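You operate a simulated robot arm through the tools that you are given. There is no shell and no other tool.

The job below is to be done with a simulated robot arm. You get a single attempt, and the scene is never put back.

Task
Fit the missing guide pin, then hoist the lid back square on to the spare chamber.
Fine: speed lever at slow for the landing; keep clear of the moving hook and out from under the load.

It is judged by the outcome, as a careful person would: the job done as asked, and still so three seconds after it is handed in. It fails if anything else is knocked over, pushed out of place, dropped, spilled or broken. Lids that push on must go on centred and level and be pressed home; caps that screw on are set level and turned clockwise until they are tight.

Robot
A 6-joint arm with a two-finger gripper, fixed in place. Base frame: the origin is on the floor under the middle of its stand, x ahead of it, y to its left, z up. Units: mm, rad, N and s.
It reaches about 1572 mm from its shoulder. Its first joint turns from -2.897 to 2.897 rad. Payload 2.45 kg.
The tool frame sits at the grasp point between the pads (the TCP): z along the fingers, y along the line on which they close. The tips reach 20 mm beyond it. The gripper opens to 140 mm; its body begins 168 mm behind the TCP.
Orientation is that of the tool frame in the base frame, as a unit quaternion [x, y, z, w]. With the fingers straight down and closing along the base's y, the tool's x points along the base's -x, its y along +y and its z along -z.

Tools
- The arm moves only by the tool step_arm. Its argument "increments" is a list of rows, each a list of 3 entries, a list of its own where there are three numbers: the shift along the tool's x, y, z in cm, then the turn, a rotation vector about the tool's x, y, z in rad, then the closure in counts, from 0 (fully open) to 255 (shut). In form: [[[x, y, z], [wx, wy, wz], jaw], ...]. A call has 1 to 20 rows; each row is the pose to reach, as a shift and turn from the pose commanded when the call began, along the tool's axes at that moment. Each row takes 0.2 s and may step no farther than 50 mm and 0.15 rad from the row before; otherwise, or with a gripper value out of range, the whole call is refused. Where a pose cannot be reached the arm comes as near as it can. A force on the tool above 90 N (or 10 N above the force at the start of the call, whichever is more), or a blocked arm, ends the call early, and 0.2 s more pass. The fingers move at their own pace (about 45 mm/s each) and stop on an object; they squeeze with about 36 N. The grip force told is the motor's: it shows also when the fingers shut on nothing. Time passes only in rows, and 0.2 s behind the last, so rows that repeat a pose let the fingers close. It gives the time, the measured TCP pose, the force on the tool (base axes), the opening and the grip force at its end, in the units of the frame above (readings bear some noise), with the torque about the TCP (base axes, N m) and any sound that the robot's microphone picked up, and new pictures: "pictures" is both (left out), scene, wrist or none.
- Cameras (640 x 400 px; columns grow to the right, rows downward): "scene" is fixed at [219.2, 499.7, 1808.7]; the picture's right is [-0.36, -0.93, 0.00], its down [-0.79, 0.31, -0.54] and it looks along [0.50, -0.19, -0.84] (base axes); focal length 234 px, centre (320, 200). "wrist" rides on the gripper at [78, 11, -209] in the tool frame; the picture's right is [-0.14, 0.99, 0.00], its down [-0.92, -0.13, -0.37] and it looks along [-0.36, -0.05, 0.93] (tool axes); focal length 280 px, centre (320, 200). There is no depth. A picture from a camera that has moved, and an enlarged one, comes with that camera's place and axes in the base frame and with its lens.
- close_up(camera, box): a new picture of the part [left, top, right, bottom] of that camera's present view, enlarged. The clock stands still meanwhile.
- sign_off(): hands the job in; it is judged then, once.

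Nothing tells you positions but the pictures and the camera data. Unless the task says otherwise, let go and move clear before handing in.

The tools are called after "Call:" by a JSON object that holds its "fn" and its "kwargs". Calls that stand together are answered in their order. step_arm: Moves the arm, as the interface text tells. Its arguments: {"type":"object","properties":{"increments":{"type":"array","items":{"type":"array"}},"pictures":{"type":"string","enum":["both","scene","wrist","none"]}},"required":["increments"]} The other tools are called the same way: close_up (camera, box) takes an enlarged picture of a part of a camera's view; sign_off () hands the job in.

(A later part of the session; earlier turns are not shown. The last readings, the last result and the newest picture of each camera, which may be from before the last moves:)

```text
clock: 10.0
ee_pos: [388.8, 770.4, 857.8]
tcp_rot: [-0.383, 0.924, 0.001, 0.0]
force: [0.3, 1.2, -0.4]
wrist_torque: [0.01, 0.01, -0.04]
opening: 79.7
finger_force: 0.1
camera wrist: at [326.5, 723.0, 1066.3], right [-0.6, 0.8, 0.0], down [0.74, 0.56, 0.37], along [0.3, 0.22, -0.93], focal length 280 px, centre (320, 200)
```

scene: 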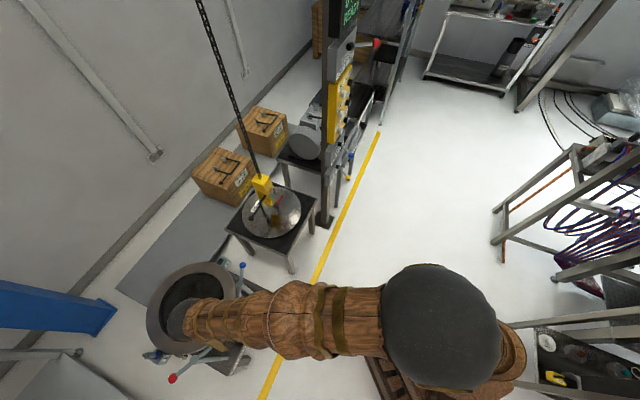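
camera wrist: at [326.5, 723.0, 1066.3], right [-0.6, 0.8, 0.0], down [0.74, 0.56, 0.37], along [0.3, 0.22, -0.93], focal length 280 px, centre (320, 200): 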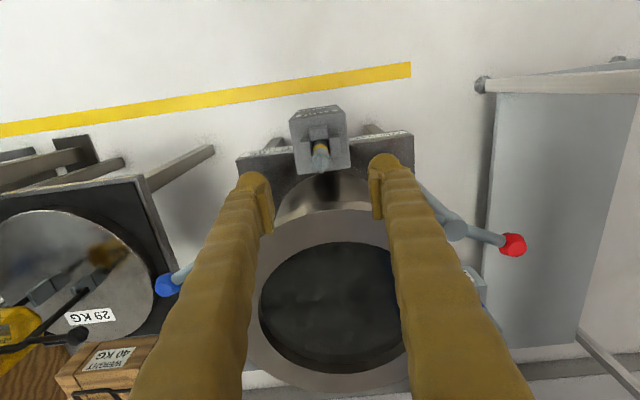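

Call:
{"fn": "close_up", "kwargs": {"camera": "wrist", "box": [280, 100, 360, 180]}}

Call:
{"fn": "close_up", "kwargs": {"camera": "wrist", "box": [0, 170, 200, 340]}}

```text
5.00 times, centred on (320, 140) of wrist
camera zoom: at [326.5, 723.0, 1066.3], right [-0.6, 0.8, 0.0], down [0.74, 0.56, 0.37], along [0.3, 0.22, -0.93], focal length 1402 px, centre (320, 500)
```

zoom: 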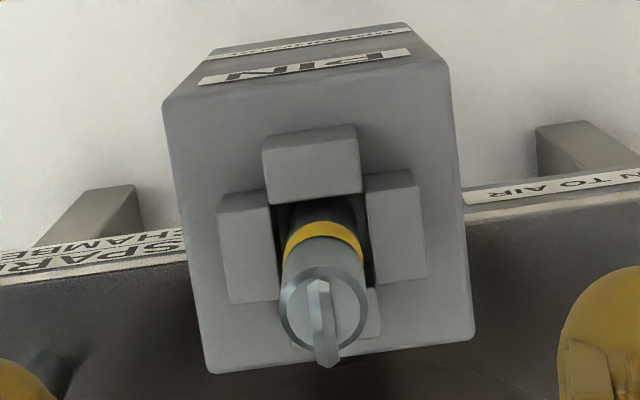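

```text
2.35 times, centred on (100, 255) of wrist
camera zoom: at [326.5, 723.0, 1066.3], right [-0.6, 0.8, 0.0], down [0.74, 0.56, 0.37], along [0.3, 0.22, -0.93], focal length 660 px, centre (838, 71)
```

zoom: 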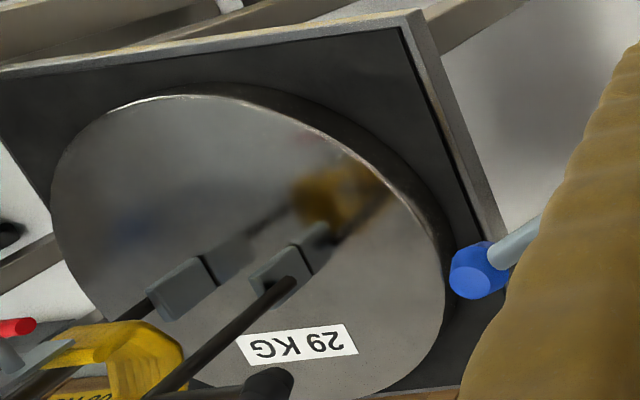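

The gripper is directly over the spare pin (body top about z 741, ring top about z 760). I'll descend with open jaws to z about 722 and then close on the body above the collar blocks.

Call:
{"fn": "step_arm", "kwargs": {"increments": [[[0, 0, 3.4], [0, 0, 0], 110], [[0, 0, 6.8], [0, 0, 0], 110], [[0, 0, 10.2], [0, 0, 0], 110], [[0, 0, 12.2], [0, 0, 0], 110], [[0, 0, 13.6], [0, 0, 0], 110], [[0, 0, 13.6], [0, 0, 0], 110]]}}

```text
clock: 11.4
ee_pos: [390.3, 770.7, 723.3]
tcp_rot: [-0.383, 0.924, 0.0, 0.002]
force: [0.1, -1.0, -0.3]
wrist_torque: [0.0, -0.02, -0.02]
opening: 79.7
finger_force: 0.0
camera wrist: at [327.3, 722.5, 931.5], right [-0.6, 0.8, 0.0], down [0.74, 0.56, 0.37], along [0.3, 0.22, -0.93], focal length 280 px, centre (320, 200)
```

scene: 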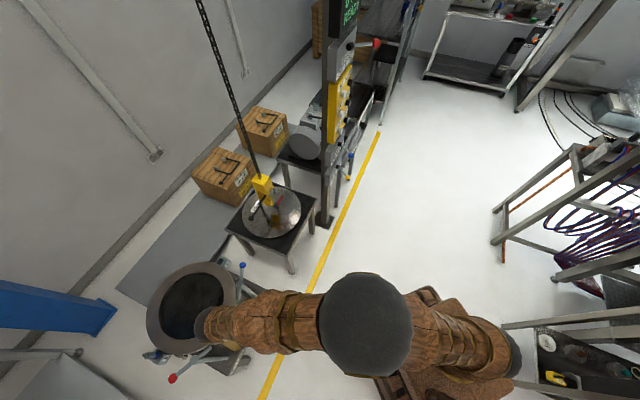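
wrist: 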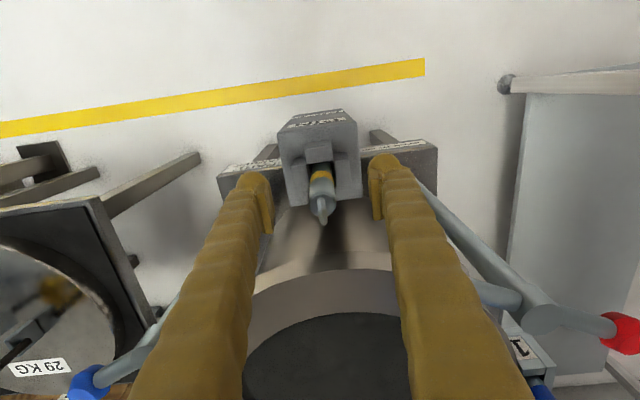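

Call:
{"fn": "close_up", "kwargs": {"camera": "wrist", "box": [270, 120, 370, 240]}}

```text
3.33 times, centred on (320, 180) of wrist
camera zoom: at [327.3, 722.5, 931.5], right [-0.6, 0.8, 0.0], down [0.74, 0.56, 0.37], along [0.3, 0.22, -0.93], focal length 935 px, centre (320, 267)
```

zoom: 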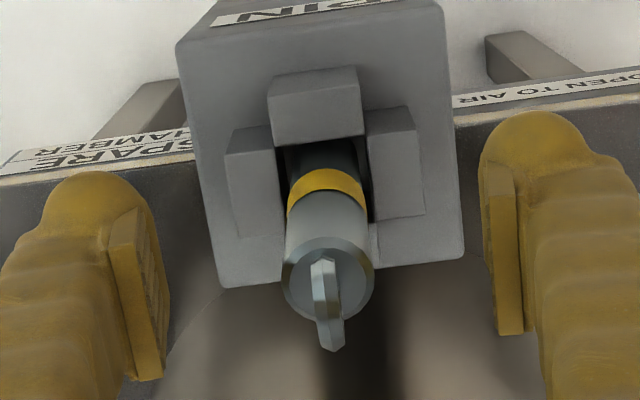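

The pin is centred to within 2 mm between the pads. I'll shift 1.5 mm to centre it exactly, then close.

Call:
{"fn": "step_arm", "kwargs": {"increments": [[[0, 0.15, 0], [0, 0, 0], 110], [[0, 0.15, 0], [0, 0, 0], 150], [[0, 0.15, 0], [0, 0, 0], 190], [[0, 0.15, 0], [0, 0, 0], 220], [[0, 0.15, 0], [0, 0, 0], 255], [[0, 0.15, 0], [0, 0, 0], 255], [[0, 0.15, 0], [0, 0, 0], 255], [[0, 0.15, 0], [0, 0, 0], 255]], "pictures": "wrist"}}

```text
clock: 13.2
ee_pos: [387.5, 771.3, 723.6]
tcp_rot: [-0.383, 0.924, 0.001, 0.001]
force: [0.8, 0.6, 0.6]
wrist_torque: [0.04, -0.05, 0.01]
opening: 20.5
finger_force: 36.2
camera wrist: at [325.7, 723.6, 931.4], right [-0.6, 0.8, 0.0], down [0.74, 0.56, 0.37], along [0.3, 0.22, -0.93], focal length 280 px, centre (320, 200)
```

wrist: 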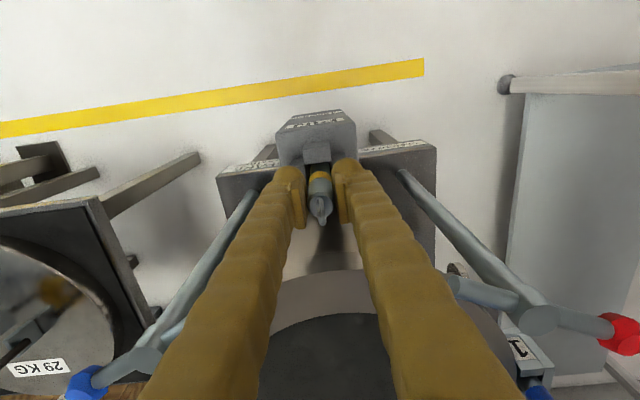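

The pin is gripped, with the opening stopped at 20.5 mm. I'll lift it straight up slowly and check that it comes free.

Call:
{"fn": "step_arm", "kwargs": {"increments": [[[0, 0, -0.8], [0, 0, 0], 255], [[0, 0, -1.6], [0, 0, 0], 255], [[0, 0, -2.6], [0, 0, 0], 255], [[0, 0, -3.8], [0, 0, 0], 255], [[0, 0, -5], [0, 0, 0], 255], [[0, 0, -6.5], [0, 0, 0], 255], [[0, 0, -8], [0, 0, 0], 255], [[0, 0, -10], [0, 0, 0], 255], [[0, 0, -12], [0, 0, 0], 255], [[0, 0, -14], [0, 0, 0], 255], [[0, 0, -16], [0, 0, 0], 255]]}}

```text
clock: 15.6
ee_pos: [385.7, 770.8, 881.4]
tcp_rot: [-0.383, 0.924, -0.001, 0.0]
force: [-0.2, 0.2, -3.4]
wrist_torque: [-0.03, 0.03, -0.01]
opening: 20.6
finger_force: 36.3
camera wrist: at [324.3, 723.8, 1089.5], right [-0.6, 0.8, 0.0], down [0.74, 0.56, 0.37], along [0.29, 0.22, -0.93], focal length 280 px, centre (320, 200)
```

scene: 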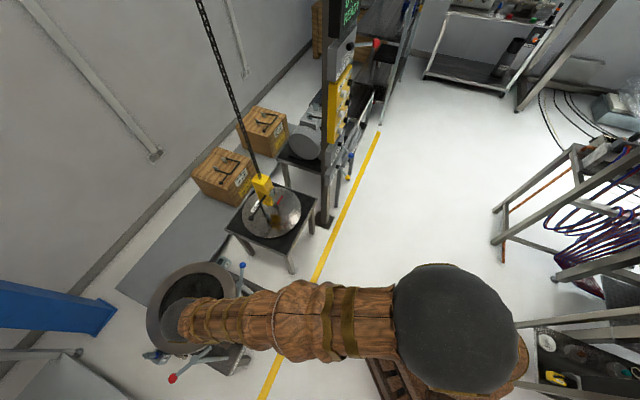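
wrist: 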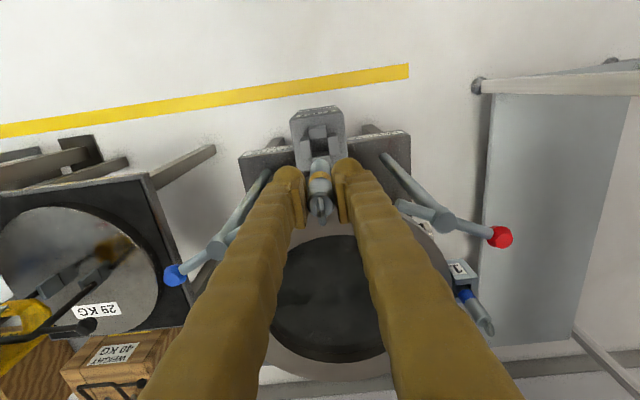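

Call:
{"fn": "close_up", "kwargs": {"camera": "wrist", "box": [280, 100, 360, 230]}}

Call:
{"fn": "close_up", "kwargs": {"camera": "wrist", "box": [420, 230, 540, 360]}}

Call:
{"fn": "close_up", "kwargs": {"camera": "scene", "box": [130, 250, 290, 390]}}

```text
3.08 times, centred on (320, 165) of wrist
camera zoom: at [324.3, 723.8, 1089.5], right [-0.6, 0.8, 0.0], down [0.74, 0.56, 0.37], along [0.29, 0.22, -0.93], focal length 863 px, centre (320, 308)
```

zoom: 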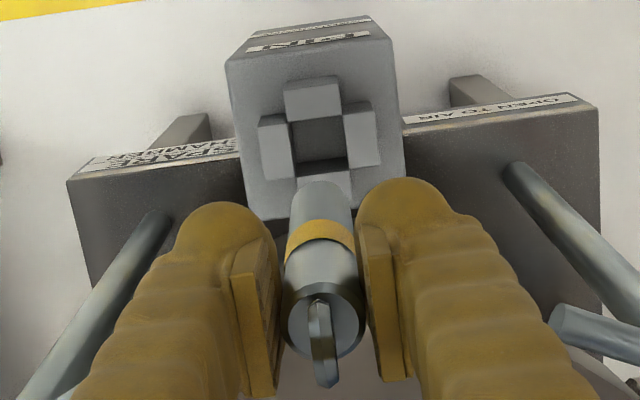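

```text
3.08 times, centred on (480, 295) of wrist
camera zoom: at [324.3, 723.8, 1089.5], right [-0.6, 0.8, 0.0], down [0.74, 0.56, 0.37], along [0.29, 0.22, -0.93], focal length 863 px, centre (-172, -92)
```

zoom: 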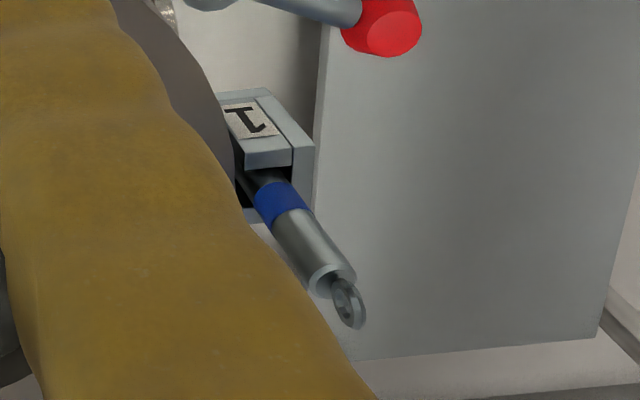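

```text
2.86 times, centred on (210, 320) of scene
camera zoom: at [219.2, 499.7, 1808.7], right [-0.36, -0.93, 0.0], down [-0.79, 0.31, -0.54], along [0.5, -0.19, -0.84], focal length 669 px, centre (634, -143)
```

zoom: 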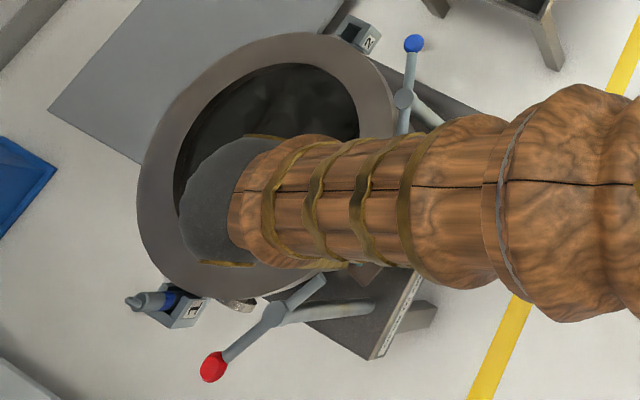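

The pin is free, about 100 mm long, with roughly 83 mm below the grip point. I'll raise it and carry it over to socket 2 near (725, 812), passing above the T-handles.

Call:
{"fn": "step_arm", "kwargs": {"increments": [[[0, 0, -3], [0, 0, 0], 255], [[0, 0, -5.5], [0, 0, 0], 255], [[-3, -2.35, -5.5], [0, 0, 0], 255], [[-6, -4.7, -5.5], [0, 0, 0], 255], [[-9, -7.05, -5.5], [0, 0, 0], 255], [[-12, -9.4, -5.5], [0, 0, 0], 255], [[-15, -11.75, -5.5], [0, 0, 0], 255], [[-18, -14.1, -5.5], [0, 0, 0], 255], [[-21, -16.45, -5.5], [0, 0, 0], 255], [[-24, -18.8, -5.5], [0, 0, 0], 255], [[-26.9, -21.08, -5.5], [0, 0, 0], 255], [[-26.9, -21.08, -5.5], [0, 0, 0], 255]]}}

```text
clock: 18.2
ee_pos: [727.4, 813.0, 937.9]
tcp_rot: [-0.383, 0.924, 0.0, 0.001]
force: [1.1, 0.4, -3.0]
wrist_torque: [0.04, -0.03, 0.0]
opening: 20.4
finger_force: 36.0
camera wrist: at [664.7, 765.6, 1145.6], right [-0.6, 0.8, 0.0], down [0.74, 0.56, 0.37], along [0.3, 0.22, -0.93], focal length 280 px, centre (320, 200)
```

scene: 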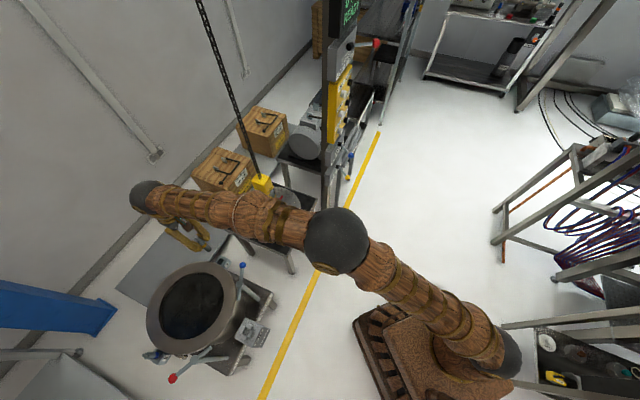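
wrist: 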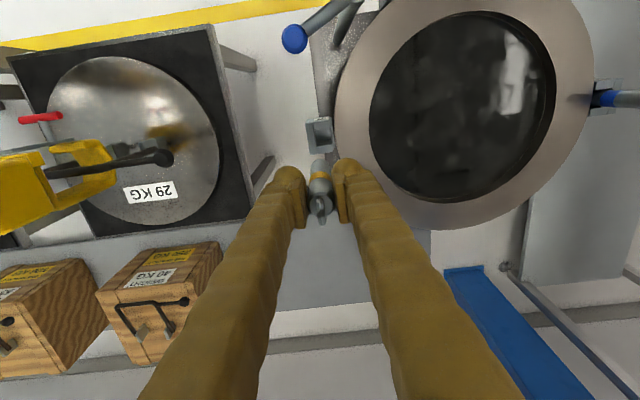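

The pin hangs above socket 2, with the lid, hook and chamber all visible. I'll zoom in on the socket and the pin tip to measure alignment.

Call:
{"fn": "close_up", "kwargs": {"camera": "wrist", "box": [290, 100, 350, 160]}}

Call:
{"fn": "close_up", "kwargs": {"camera": "wrist", "box": [280, 110, 360, 230]}}

Call:
{"fn": "close_up", "kwargs": {"camera": "wrist", "box": [570, 60, 640, 130]}}

Call:
{"fn": "close_up", "kwargs": {"camera": "wrist", "box": [0, 50, 240, 240]}}

Call:
{"fn": "close_up", "kwargs": {"camera": "scene", "box": [130, 230, 290, 390]}}

```text
6.67 times, centred on (320, 130) of wrist
camera zoom: at [664.7, 765.6, 1145.6], right [-0.6, 0.8, 0.0], down [0.74, 0.56, 0.37], along [0.3, 0.22, -0.93], focal length 1869 px, centre (320, 667)
```

zoom: 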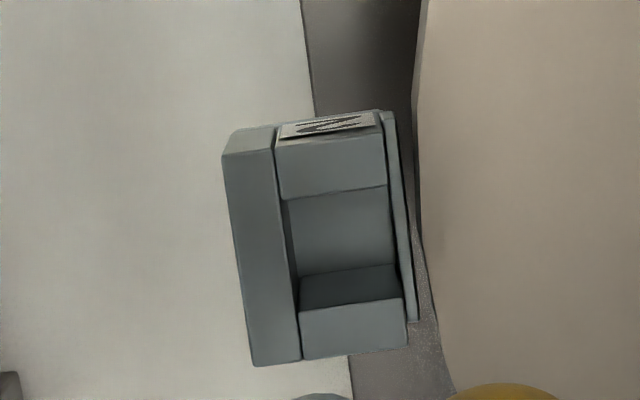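

```text
3.33 times, centred on (320, 170) of wrist
camera zoom: at [664.7, 765.6, 1145.6], right [-0.6, 0.8, 0.0], down [0.74, 0.56, 0.37], along [0.3, 0.22, -0.93], focal length 935 px, centre (320, 300)
```

zoom: 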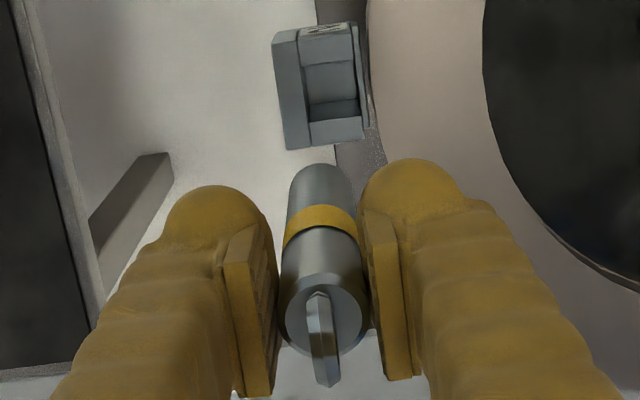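

```text
5.71 times, centred on (605, 95) of wrist
camera zoom: at [664.7, 765.6, 1145.6], right [-0.6, 0.8, 0.0], down [0.74, 0.56, 0.37], along [0.3, 0.22, -0.93], focal length 1602 px, centre (-1309, 800)
```

zoom: 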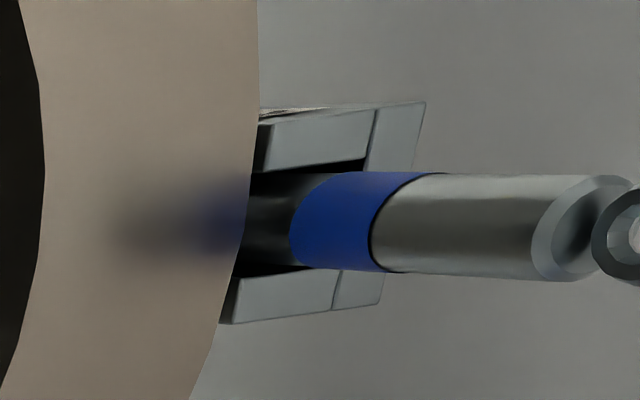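

```text
2.11 times, centred on (120, 145) of wrist
camera zoom: at [664.7, 765.6, 1145.6], right [-0.6, 0.8, 0.0], down [0.74, 0.56, 0.37], along [0.3, 0.22, -0.93], focal length 590 px, centre (741, 316)
```

zoom: 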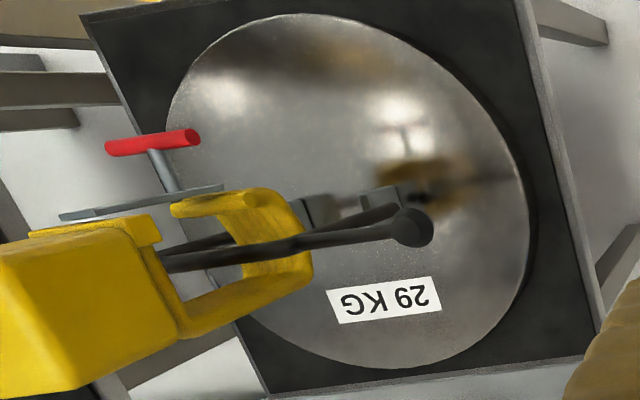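

```text
2.50 times, centred on (210, 310) of scene
camera zoom: at [219.2, 499.7, 1808.7], right [-0.36, -0.93, 0.0], down [-0.79, 0.31, -0.54], along [0.5, -0.19, -0.84], focal length 586 px, centre (595, -75)
```

zoom: 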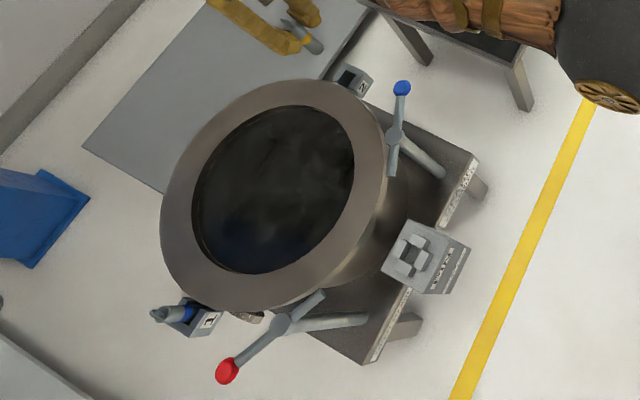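

The socket's top face is near z 708, with a hole about 25 mm square centred roughly 11 mm (tool x) and 7 mm (tool y) from the pin axis. I'll correct that and descend to about 20 mm above the socket.

Call:
{"fn": "step_arm", "kwargs": {"increments": [[[0.56, 0.35, 1.5], [0, 0, 0], 255], [[1.12, 0.7, 3.5], [0, 0, 0], 255], [[1.12, 0.7, 6], [0, 0, 0], 255], [[1.12, 0.7, 8.5], [0, 0, 0], 255], [[1.12, 0.7, 10.5], [0, 0, 0], 255], [[1.12, 0.7, 11.8], [0, 0, 0], 255], [[1.12, 0.7, 12.2], [0, 0, 0], 255], [[1.12, 0.7, 12.2], [0, 0, 0], 255]]}}

Call:
{"fn": "close_up", "kwargs": {"camera": "wrist", "box": [280, 110, 360, 190]}}

Call:
{"fn": "close_up", "kwargs": {"camera": "scene", "box": [195, 230, 255, 280]}}

```text
clock: 20.0
ee_pos: [713.8, 809.7, 818.5]
tcp_rot: [-0.383, 0.924, 0.001, 0.002]
force: [0.4, -1.0, 24.3]
wrist_torque: [0.21, -0.25, 0.02]
opening: 20.8
finger_force: 35.5
camera wrist: at [651.1, 762.2, 1025.7], right [-0.6, 0.8, 0.0], down [0.74, 0.56, 0.37], along [0.3, 0.22, -0.93], focal length 280 px, centre (320, 200)
```

scene: 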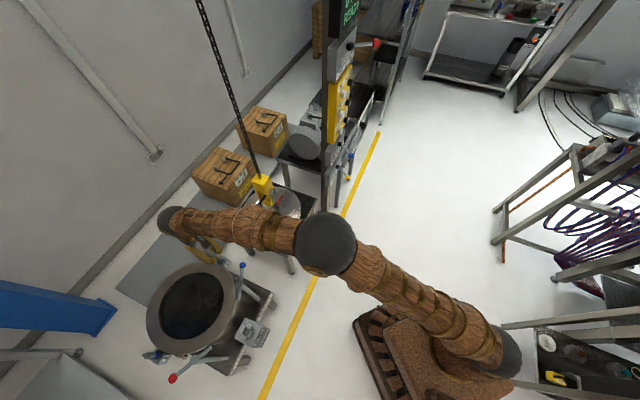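
wrist: 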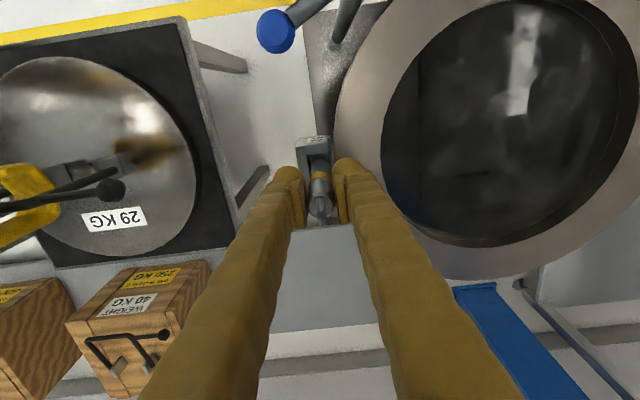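

```text
5.00 times, centred on (320, 150) of wrist
camera zoom: at [651.1, 762.2, 1025.7], right [-0.6, 0.8, 0.0], down [0.74, 0.56, 0.37], along [0.3, 0.22, -0.93], focal length 1402 px, centre (320, 450)
```

zoom: 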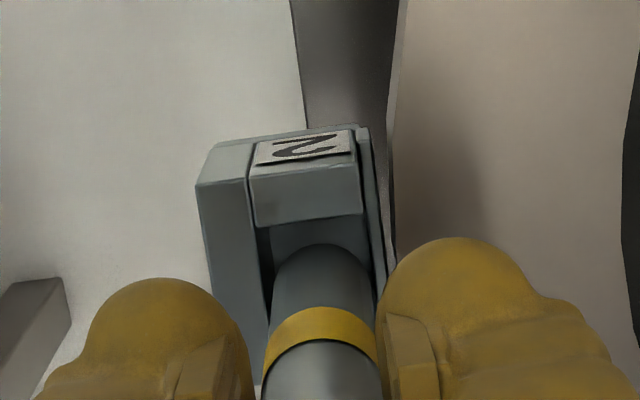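

```text
8.00 times, centred on (225, 255) of scene
camera zoom: at [219.2, 499.7, 1808.7], right [-0.36, -0.93, 0.0], down [-0.79, 0.31, -0.54], along [0.5, -0.19, -0.84], focal length 1874 px, centre (1080, -240)
```

zoom: 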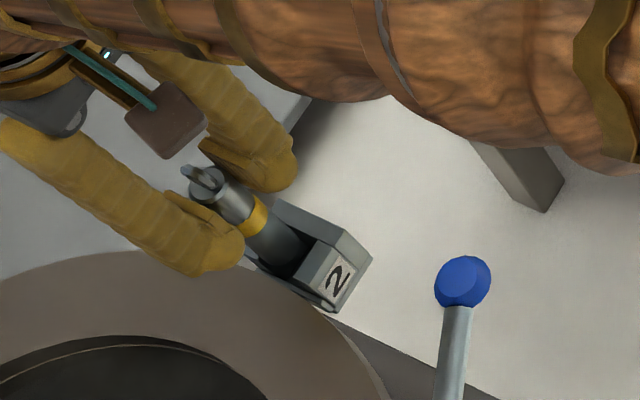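

The force reads 24 N upward, so the pin nose has touched the socket edge. I'll look closely before going any further.

Call:
{"fn": "close_up", "kwargs": {"camera": "wrist", "box": [300, 130, 344, 165]}}

Call:
{"fn": "close_up", "kwargs": {"camera": "scene", "box": [213, 246, 243, 266]}}

Call:
{"fn": "close_up", "kwargs": {"camera": "wrist", "box": [295, 150, 345, 225]}}

```text
11.43 times, centred on (322, 148) of wrist
camera zoom: at [651.1, 762.2, 1025.7], right [-0.6, 0.8, 0.0], down [0.74, 0.56, 0.37], along [0.3, 0.22, -0.93], focal length 3204 px, centre (297, 800)
```

zoom: 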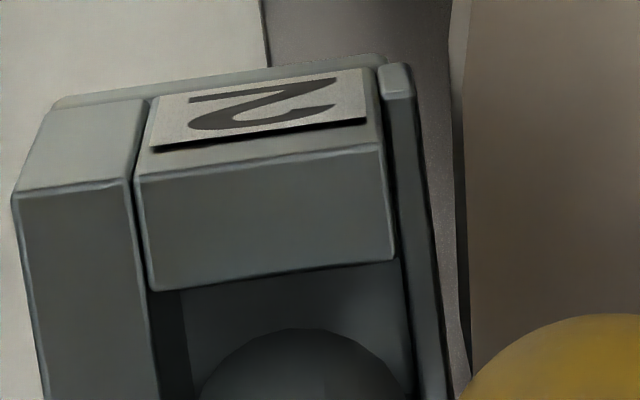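

```text
16.00 times, centred on (228, 256) of scene
camera zoom: at [219.2, 499.7, 1808.7], right [-0.36, -0.93, 0.0], down [-0.79, 0.31, -0.54], along [0.5, -0.19, -0.84], focal length 3748 px, centre (1792, -696)
```

zoom: 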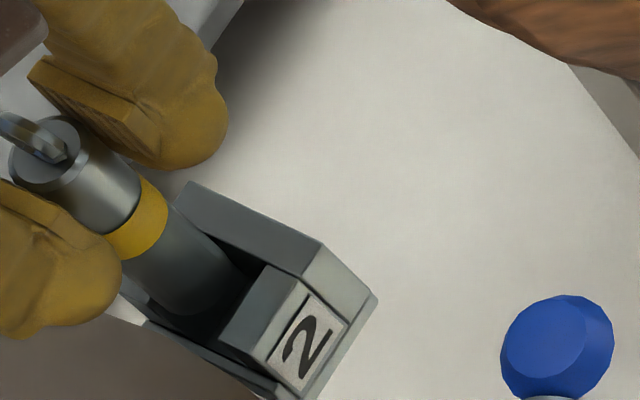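

```text
5.33 times, centred on (320, 188) of wrist
camera zoom: at [651.1, 762.2, 1025.7], right [-0.6, 0.8, 0.0], down [0.74, 0.56, 0.37], along [0.3, 0.22, -0.93], focal length 1495 px, centre (320, 267)
```

zoom: 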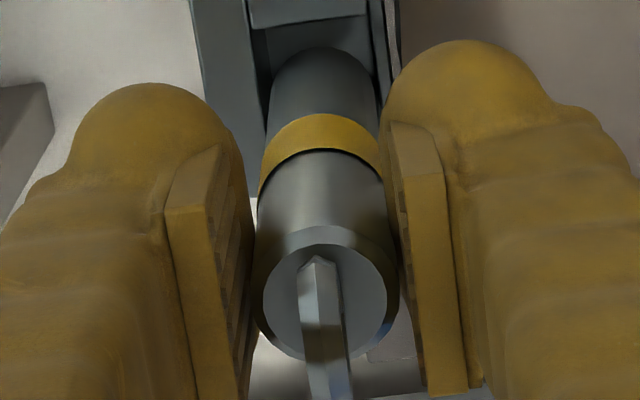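

The nose is touching the wall-side edge: relative to the hole it sits about 2.3 mm too far in −x and 1 mm too far in +y (tool). I'll back off 12 mm, correct, and re-check.

Call:
{"fn": "step_arm", "kwargs": {"increments": [[[0, 0, -0.6], [0, 0, 0], 255], [[0, 0, -1.2], [0, 0, 0], 255], [[0.23, -0.1, -1.2], [0, 0, 0], 255], [[0.23, -0.1, -1.2], [0, 0, 0], 255]], "pictures": "wrist"}}

Call:
{"fn": "close_up", "kwargs": {"camera": "wrist", "box": [300, 130, 344, 165]}}

Call:
{"fn": "close_up", "kwargs": {"camera": "wrist", "box": [295, 120, 345, 220]}}

Call:
{"fn": "close_up", "kwargs": {"camera": "scene", "box": [213, 246, 243, 266]}}

```text
clock: 21.0
ee_pos: [713.3, 808.4, 827.0]
tcp_rot: [-0.383, 0.924, 0.0, 0.0]
force: [1.1, 0.0, -3.9]
wrist_torque: [0.0, -0.01, 0.02]
opening: 20.5
finger_force: 35.9
camera wrist: at [650.1, 760.1, 1035.8], right [-0.6, 0.8, 0.0], down [0.74, 0.56, 0.37], along [0.29, 0.22, -0.93], focal length 280 px, centre (320, 200)
```

wrist: 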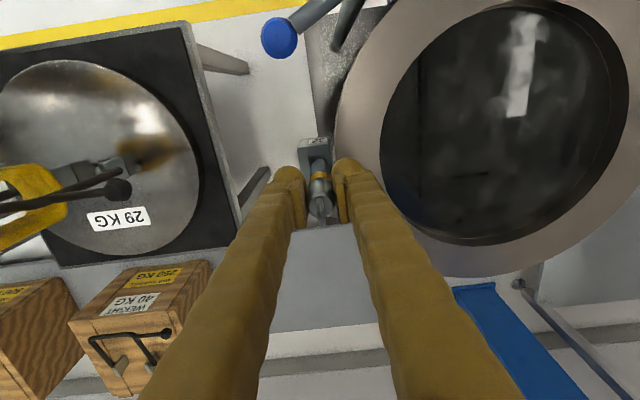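

```text
11.43 times, centred on (322, 148) of wrist
camera zoom: at [650.1, 760.1, 1035.8], right [-0.6, 0.8, 0.0], down [0.74, 0.56, 0.37], along [0.29, 0.22, -0.93], focal length 3204 px, centre (297, 800)
```

zoom: 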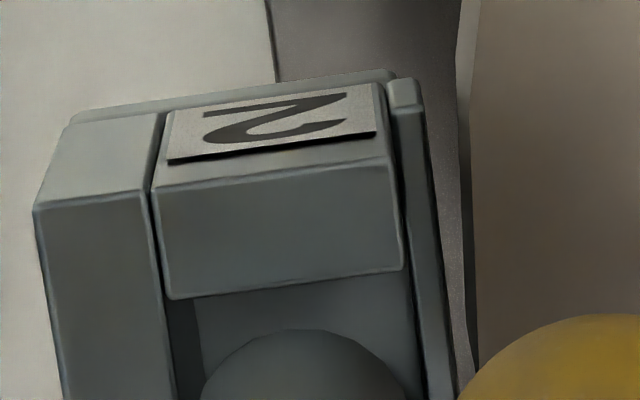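

```text
4.00 times, centred on (320, 170) of wrist
camera zoom: at [650.1, 760.1, 1035.8], right [-0.6, 0.8, 0.0], down [0.74, 0.56, 0.37], along [0.29, 0.22, -0.93], focal length 1122 px, centre (320, 320)
```

zoom: 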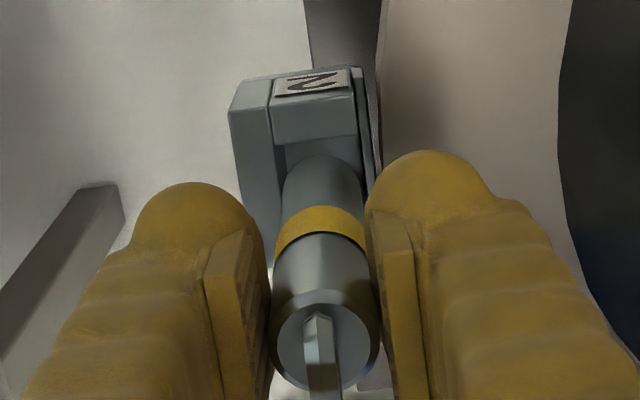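

```text
16.00 times, centred on (228, 256) of scene
camera zoom: at [219.2, 499.7, 1808.7], right [-0.36, -0.93, 0.0], down [-0.79, 0.31, -0.54], along [0.5, -0.19, -0.84], focal length 3748 px, centre (1792, -696)
```

zoom: 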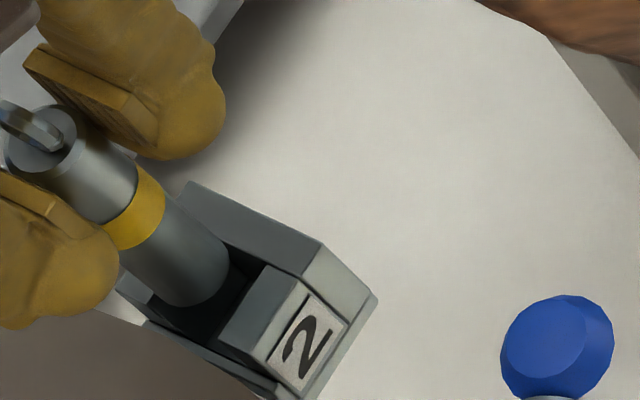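

The pin now looks centred over the hole to within about 1 mm. I'll descend slowly and watch the force.

Call:
{"fn": "step_arm", "kwargs": {"increments": [[[0, 0, 0.4], [0, 0, 0], 255], [[0, 0, 0.8], [0, 0, 0], 255], [[0, 0, 1.1], [0, 0, 0], 255], [[0, 0, 1.4], [0, 0, 0], 255]], "pictures": "wrist"}}

```text
clock: 22.0
ee_pos: [712.9, 808.5, 814.5]
tcp_rot: [-0.382, 0.924, 0.001, 0.001]
force: [0.2, 0.8, -3.0]
wrist_torque: [0.01, 0.01, -0.02]
opening: 20.6
finger_force: 36.2
camera wrist: at [650.1, 760.2, 1022.0], right [-0.6, 0.8, 0.0], down [0.74, 0.56, 0.37], along [0.3, 0.22, -0.93], focal length 280 px, centre (320, 200)
```

wrist: 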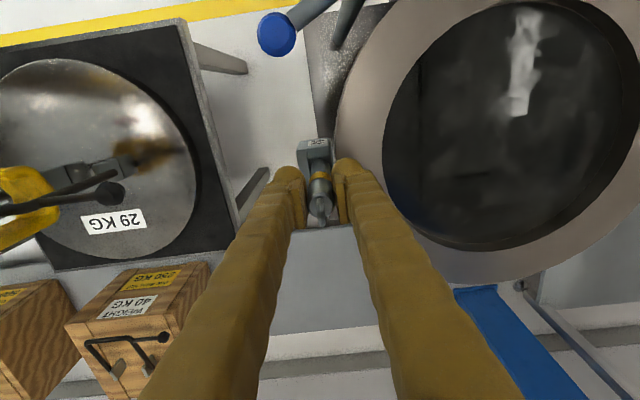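

No contact past the earlier touch height, so the nose is entering the hole. I'll continue down in small steps.

Call:
{"fn": "step_arm", "kwargs": {"increments": [[[0, 0, 0.3], [0, 0, 0], 255], [[0, 0, 0.6], [0, 0, 0], 255], [[0, 0, 0.9], [0, 0, 0], 255], [[0, 0, 1.2], [0, 0, 0], 255], [[0, 0, 1.5], [0, 0, 0], 255]], "pictures": "none"}}

Call:
{"fn": "close_up", "kwargs": {"camera": "wrist", "box": [295, 120, 345, 200]}}

Call:
{"fn": "close_up", "kwargs": {"camera": "scene", "box": [213, 246, 243, 266]}}

```text
clock: 23.2
ee_pos: [712.0, 809.2, 798.7]
tcp_rot: [-0.383, 0.924, 0.0, 0.001]
force: [-0.9, 0.0, -3.8]
wrist_torque: [0.01, -0.01, -0.02]
opening: 20.6
finger_force: 36.1
```

```text
5.00 times, centred on (320, 160) of wrist
camera zoom: at [650.1, 760.6, 1007.0], right [-0.6, 0.8, 0.0], down [0.74, 0.56, 0.37], along [0.29, 0.22, -0.93], focal length 1402 px, centre (320, 400)
```

zoom: 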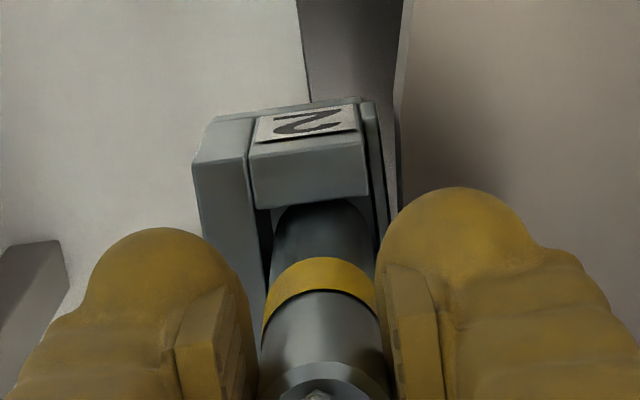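

```text
16.00 times, centred on (228, 256) of scene
camera zoom: at [219.2, 499.7, 1808.7], right [-0.36, -0.93, 0.0], down [-0.79, 0.31, -0.54], along [0.5, -0.19, -0.84], focal length 3748 px, centre (1792, -696)
```

zoom: 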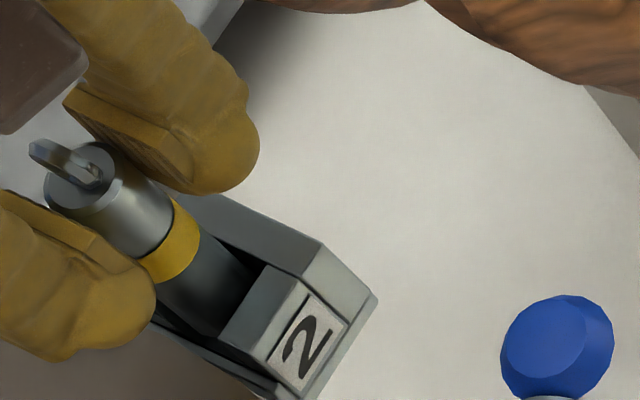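

The pin is inside the socket with no side force. I'll continue down toward the seat.

Call:
{"fn": "step_arm", "kwargs": {"increments": [[[0, 0, 0.3], [0, 0, 0], 255], [[0, 0, 0.6], [0, 0, 0], 255], [[0, 0, 0.9], [0, 0, 0], 255], [[0, 0, 1.2], [0, 0, 0], 255], [[0, 0, 1.5], [0, 0, 0], 255], [[0, 0, 1.8], [0, 0, 0], 255], [[0, 0, 2.1], [0, 0, 0], 255]], "pictures": "none"}}

Call:
{"fn": "close_up", "kwargs": {"camera": "wrist", "box": [295, 120, 345, 200]}}

Call:
{"fn": "close_up", "kwargs": {"camera": "scene", "box": [213, 246, 243, 266]}}

```text
clock: 24.8
ee_pos: [711.9, 808.7, 778.3]
tcp_rot: [-0.383, 0.924, 0.0, 0.0]
force: [0.0, 0.7, -3.9]
wrist_torque: [-0.04, 0.03, 0.02]
opening: 20.5
finger_force: 36.0
```

```text
5.00 times, centred on (320, 160) of wrist
camera zoom: at [650.1, 760.1, 986.0], right [-0.6, 0.8, 0.0], down [0.74, 0.56, 0.37], along [0.29, 0.22, -0.93], focal length 1402 px, centre (320, 400)
```

zoom: 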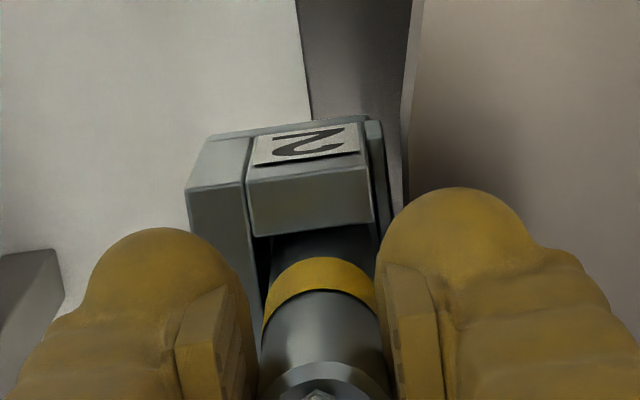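

```text
16.00 times, centred on (228, 256) of scene
camera zoom: at [219.2, 499.7, 1808.7], right [-0.36, -0.93, 0.0], down [-0.79, 0.31, -0.54], along [0.5, -0.19, -0.84], focal length 3748 px, centre (1792, -696)
```

zoom: 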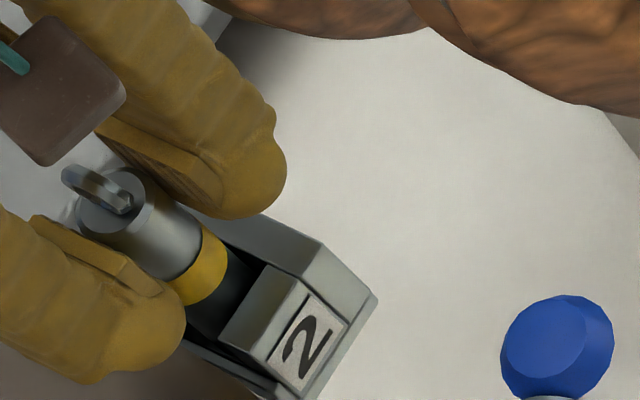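

Call:
{"fn": "step_arm", "kwargs": {"increments": [[[0, 0, 0.3], [0, 0, 0], 255], [[0, 0, 0.6], [0, 0, 0], 255], [[0, 0, 0.9], [0, 0, 0], 255], [[0, 0, 1.2], [0, 0, 0], 255], [[0, 0, 1.4], [0, 0, 0], 255]], "pictures": "none"}}

Call:
{"fn": "close_up", "kwargs": {"camera": "wrist", "box": [295, 120, 345, 200]}}

Call:
{"fn": "close_up", "kwargs": {"camera": "scene", "box": [213, 246, 243, 266]}}

Call:
{"fn": "close_up", "kwargs": {"camera": "scene", "box": [142, 345, 172, 370]}}

```text
clock: 26.0
ee_pos: [714.0, 808.1, 765.6]
tcp_rot: [-0.383, 0.924, 0.001, 0.001]
force: [3.4, 0.6, 24.1]
wrist_torque: [0.21, -0.27, -0.02]
opening: 20.7
finger_force: 35.5
```

```text
5.00 times, centred on (320, 160) of wrist
camera zoom: at [650.2, 760.7, 973.0], right [-0.6, 0.8, 0.0], down [0.74, 0.56, 0.37], along [0.3, 0.22, -0.93], focal length 1402 px, centre (320, 400)
```

zoom: 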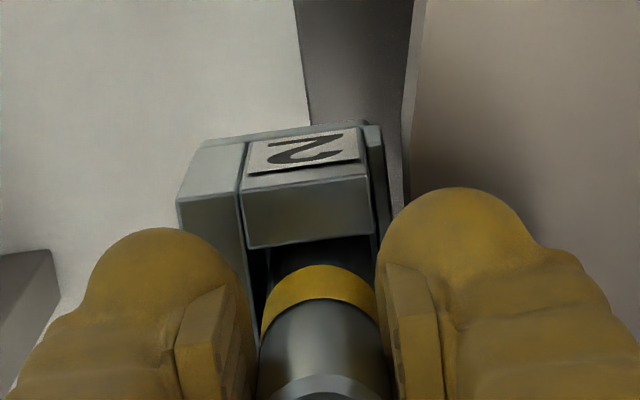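

```text
16.00 times, centred on (228, 256) of scene
camera zoom: at [219.2, 499.7, 1808.7], right [-0.36, -0.93, 0.0], down [-0.79, 0.31, -0.54], along [0.5, -0.19, -0.84], focal length 3748 px, centre (1792, -696)
```

zoom: 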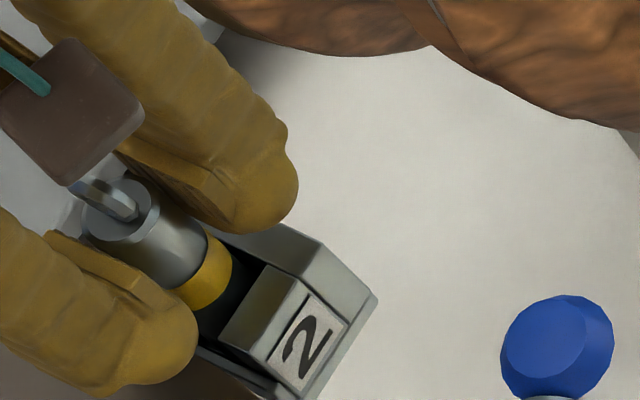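

```text
16.00 times, centred on (157, 358) of scene
camera zoom: at [219.2, 499.7, 1808.7], right [-0.36, -0.93, 0.0], down [-0.79, 0.31, -0.54], along [0.5, -0.19, -0.84], focal length 3748 px, centre (2928, -2320)
```

zoom: 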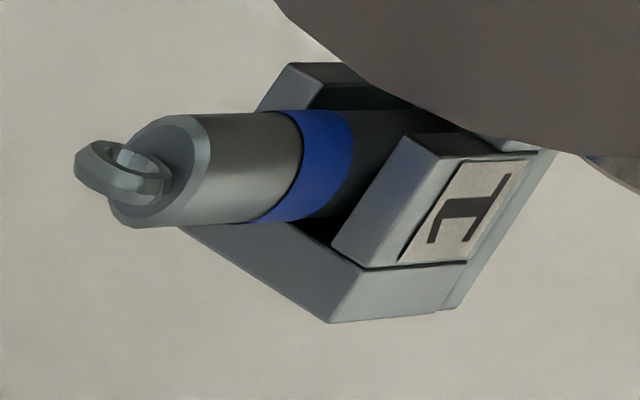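

The contact at z about 765 is 53 mm below the socket top, so the pin has bottomed in socket 2 and its height matches pin 1. I'll release gently and rise clear.

Call:
{"fn": "step_arm", "kwargs": {"increments": [[[0, 0, -0.15], [0, 0, 0], 255], [[0, 0, -0.15], [0, 0, 0], 200], [[0, 0, -0.15], [0, 0, 0], 160], [[0, 0, -0.15], [0, 0, 0], 130], [[0, 0, -0.15], [0, 0, 0], 130], [[0, 0, -0.15], [0, 0, 0], 130]]}}

Call:
{"fn": "close_up", "kwargs": {"camera": "wrist", "box": [280, 130, 360, 240]}}

Call:
{"fn": "close_up", "kwargs": {"camera": "scene", "box": [213, 246, 243, 266]}}

```text
clock: 27.4
ee_pos: [711.2, 807.9, 764.3]
tcp_rot: [-0.382, 0.924, 0.0, 0.001]
force: [-0.5, -0.4, -0.3]
wrist_torque: [0.02, 0.0, 0.01]
opening: 68.5
finger_force: 0.0
camera wrist: at [649.8, 760.9, 973.2], right [-0.6, 0.8, 0.0], down [0.74, 0.56, 0.37], along [0.3, 0.22, -0.93], focal length 280 px, centre (320, 200)
```

scene: 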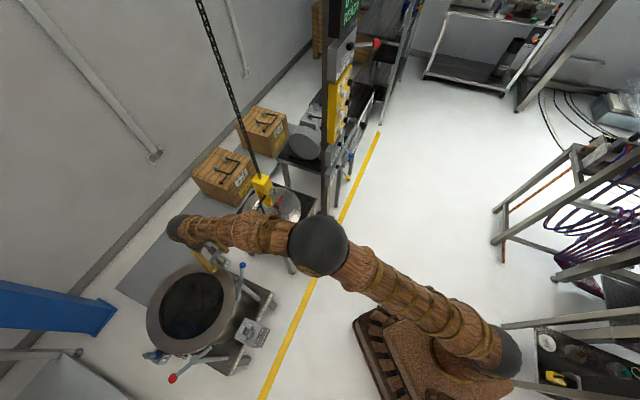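
wrist: 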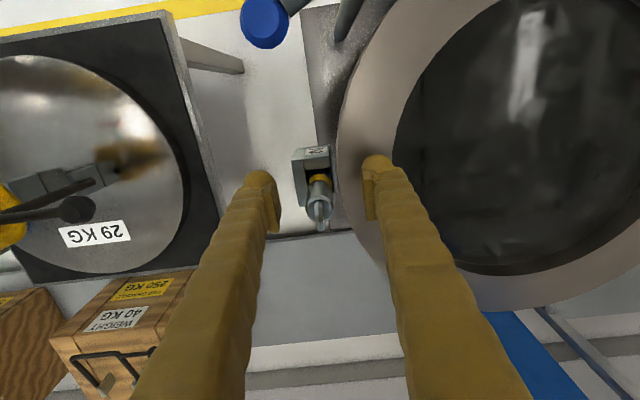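

```text
3.64 times, centred on (320, 185) of wrist
camera zoom: at [649.8, 760.9, 973.2], right [-0.6, 0.8, 0.0], down [0.74, 0.56, 0.37], along [0.3, 0.22, -0.93], focal length 1020 px, centre (320, 254)
```

zoom: 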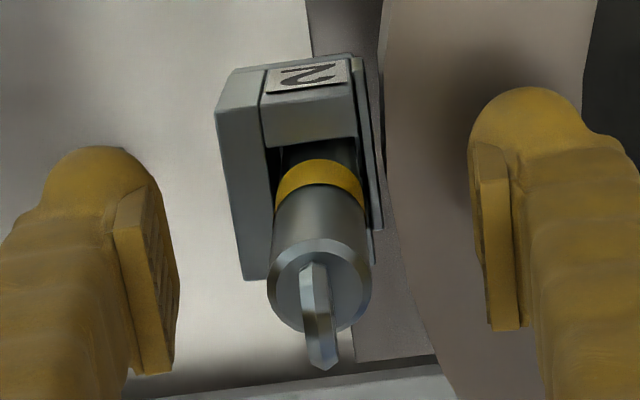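

```text
16.00 times, centred on (228, 256) of scene
camera zoom: at [219.2, 499.7, 1808.7], right [-0.36, -0.93, 0.0], down [-0.79, 0.31, -0.54], along [0.5, -0.19, -0.84], focal length 3748 px, centre (1792, -696)
```

zoom: 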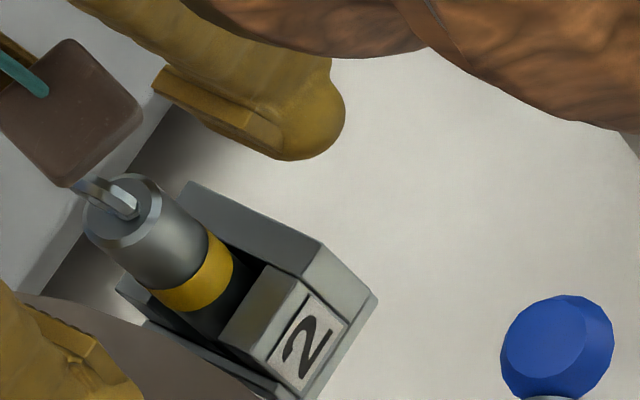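

Pin 2 stands seated in its socket. I'll rise straight up clear of it and take a careful look at the lid and chamber geometry from above.

Call:
{"fn": "step_arm", "kwargs": {"increments": [[[0, 0, -2], [0, 0, 0], 130], [[0, 0, -5], [0, 0, 0], 130], [[0, 0, -9], [0, 0, 0], 130], [[0, 0, -13.5], [0, 0, 0], 110], [[0, 0, -18], [0, 0, 0], 80], [[0, 0, -22.5], [0, 0, 0], 60], [[0, 0, -27], [0, 0, 0], 30], [[0, 0, -31.5], [0, 0, 0], 0], [[0, 0, -36], [0, 0, 0], 0], [[0, 0, -40.5], [0, 0, 0], 0], [[0, 0, -45], [0, 0, 0], 0], [[0, 0, -45], [0, 0, 0], 0]]}}

Call:
{"fn": "close_up", "kwargs": {"camera": "wrist", "box": [0, 40, 280, 240]}}

Call:
{"fn": "close_up", "kwargs": {"camera": "wrist", "box": [280, 20, 560, 240]}}

Call:
{"fn": "close_up", "kwargs": {"camera": "scene", "box": [130, 230, 290, 390]}}

```text
clock: 30.0
ee_pos: [711.6, 805.1, 1216.6]
tcp_rot: [-0.382, 0.924, 0.0, 0.0]
force: [0.1, 0.2, -0.3]
wrist_torque: [0.05, 0.0, -0.03]
opening: 139.9
finger_force: 0.0
camera wrist: at [648.0, 758.6, 1425.5], right [-0.6, 0.8, 0.0], down [0.74, 0.56, 0.37], along [0.29, 0.22, -0.93], focal length 280 px, centre (320, 200)
```

scene: 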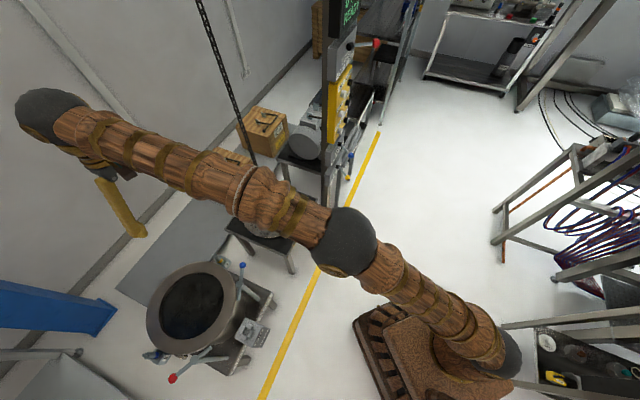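
wrist: 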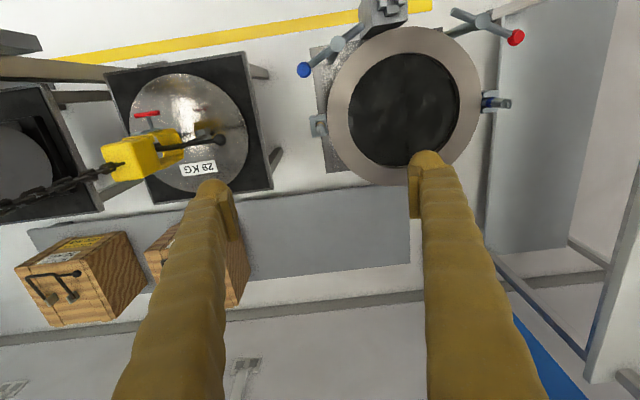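

```text
2.00 times, centred on (140, 140) of wrist
camera zoom: at [648.0, 758.6, 1425.5], right [-0.6, 0.8, 0.0], down [0.74, 0.56, 0.37], along [0.29, 0.22, -0.93], focal length 561 px, centre (680, 320)
```

zoom: 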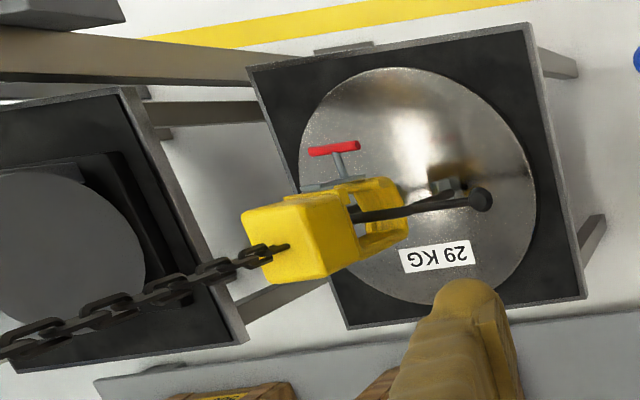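

```text
1.82 times, centred on (420, 130) of wrist
camera zoom: at [648.0, 758.6, 1425.5], right [-0.6, 0.8, 0.0], down [0.74, 0.56, 0.37], along [0.29, 0.22, -0.93], focal length 510 px, centre (138, 327)
```

zoom: 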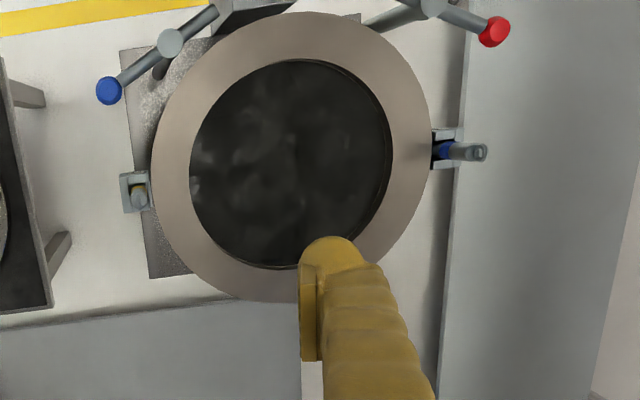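

```text
2.50 times, centred on (210, 310) of scene
camera zoom: at [219.2, 499.7, 1808.7], right [-0.36, -0.93, 0.0], down [-0.79, 0.31, -0.54], along [0.5, -0.19, -0.84], focal length 586 px, centre (595, -75)
```

zoom: 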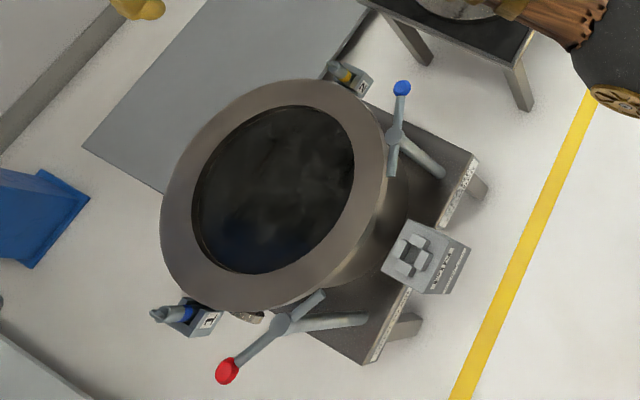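

I need to check pin 2 more closely, because it looks shorter than pin 1 in this view.

Call:
{"fn": "close_up", "kwargs": {"camera": "scene", "box": [205, 246, 245, 271]}}

Call:
{"fn": "close_up", "kwargs": {"camera": "wrist", "box": [295, 105, 345, 145]}}

Call:
{"fn": "close_up", "kwargs": {"camera": "wrist", "box": [465, 85, 525, 125]}}

```text
16.00 times, centred on (225, 258) of scene
camera zoom: at [219.2, 499.7, 1808.7], right [-0.36, -0.93, 0.0], down [-0.79, 0.31, -0.54], along [0.5, -0.19, -0.84], focal length 3748 px, centre (1840, -736)
```

zoom: 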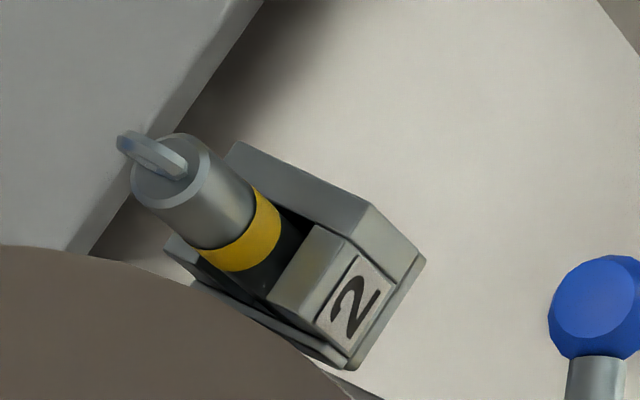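

```text
10.00 times, centred on (320, 125) of wrist
camera zoom: at [648.0, 758.6, 1425.5], right [-0.6, 0.8, 0.0], down [0.74, 0.56, 0.37], along [0.29, 0.22, -0.93], focal length 2804 px, centre (320, 950)
```

zoom: 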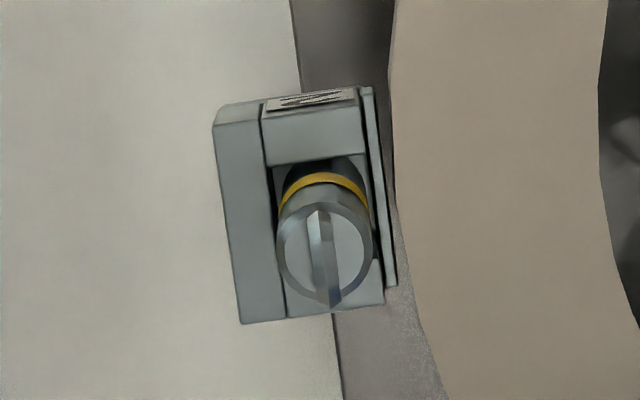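

```text
10.00 times, centred on (495, 105) of wrist
camera zoom: at [648.0, 758.6, 1425.5], right [-0.6, 0.8, 0.0], down [0.74, 0.56, 0.37], along [0.29, 0.22, -0.93], focal length 2804 px, centre (-1430, 1150)
```

zoom: 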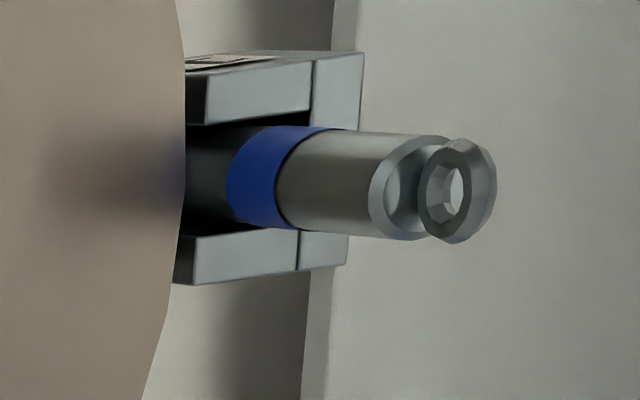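

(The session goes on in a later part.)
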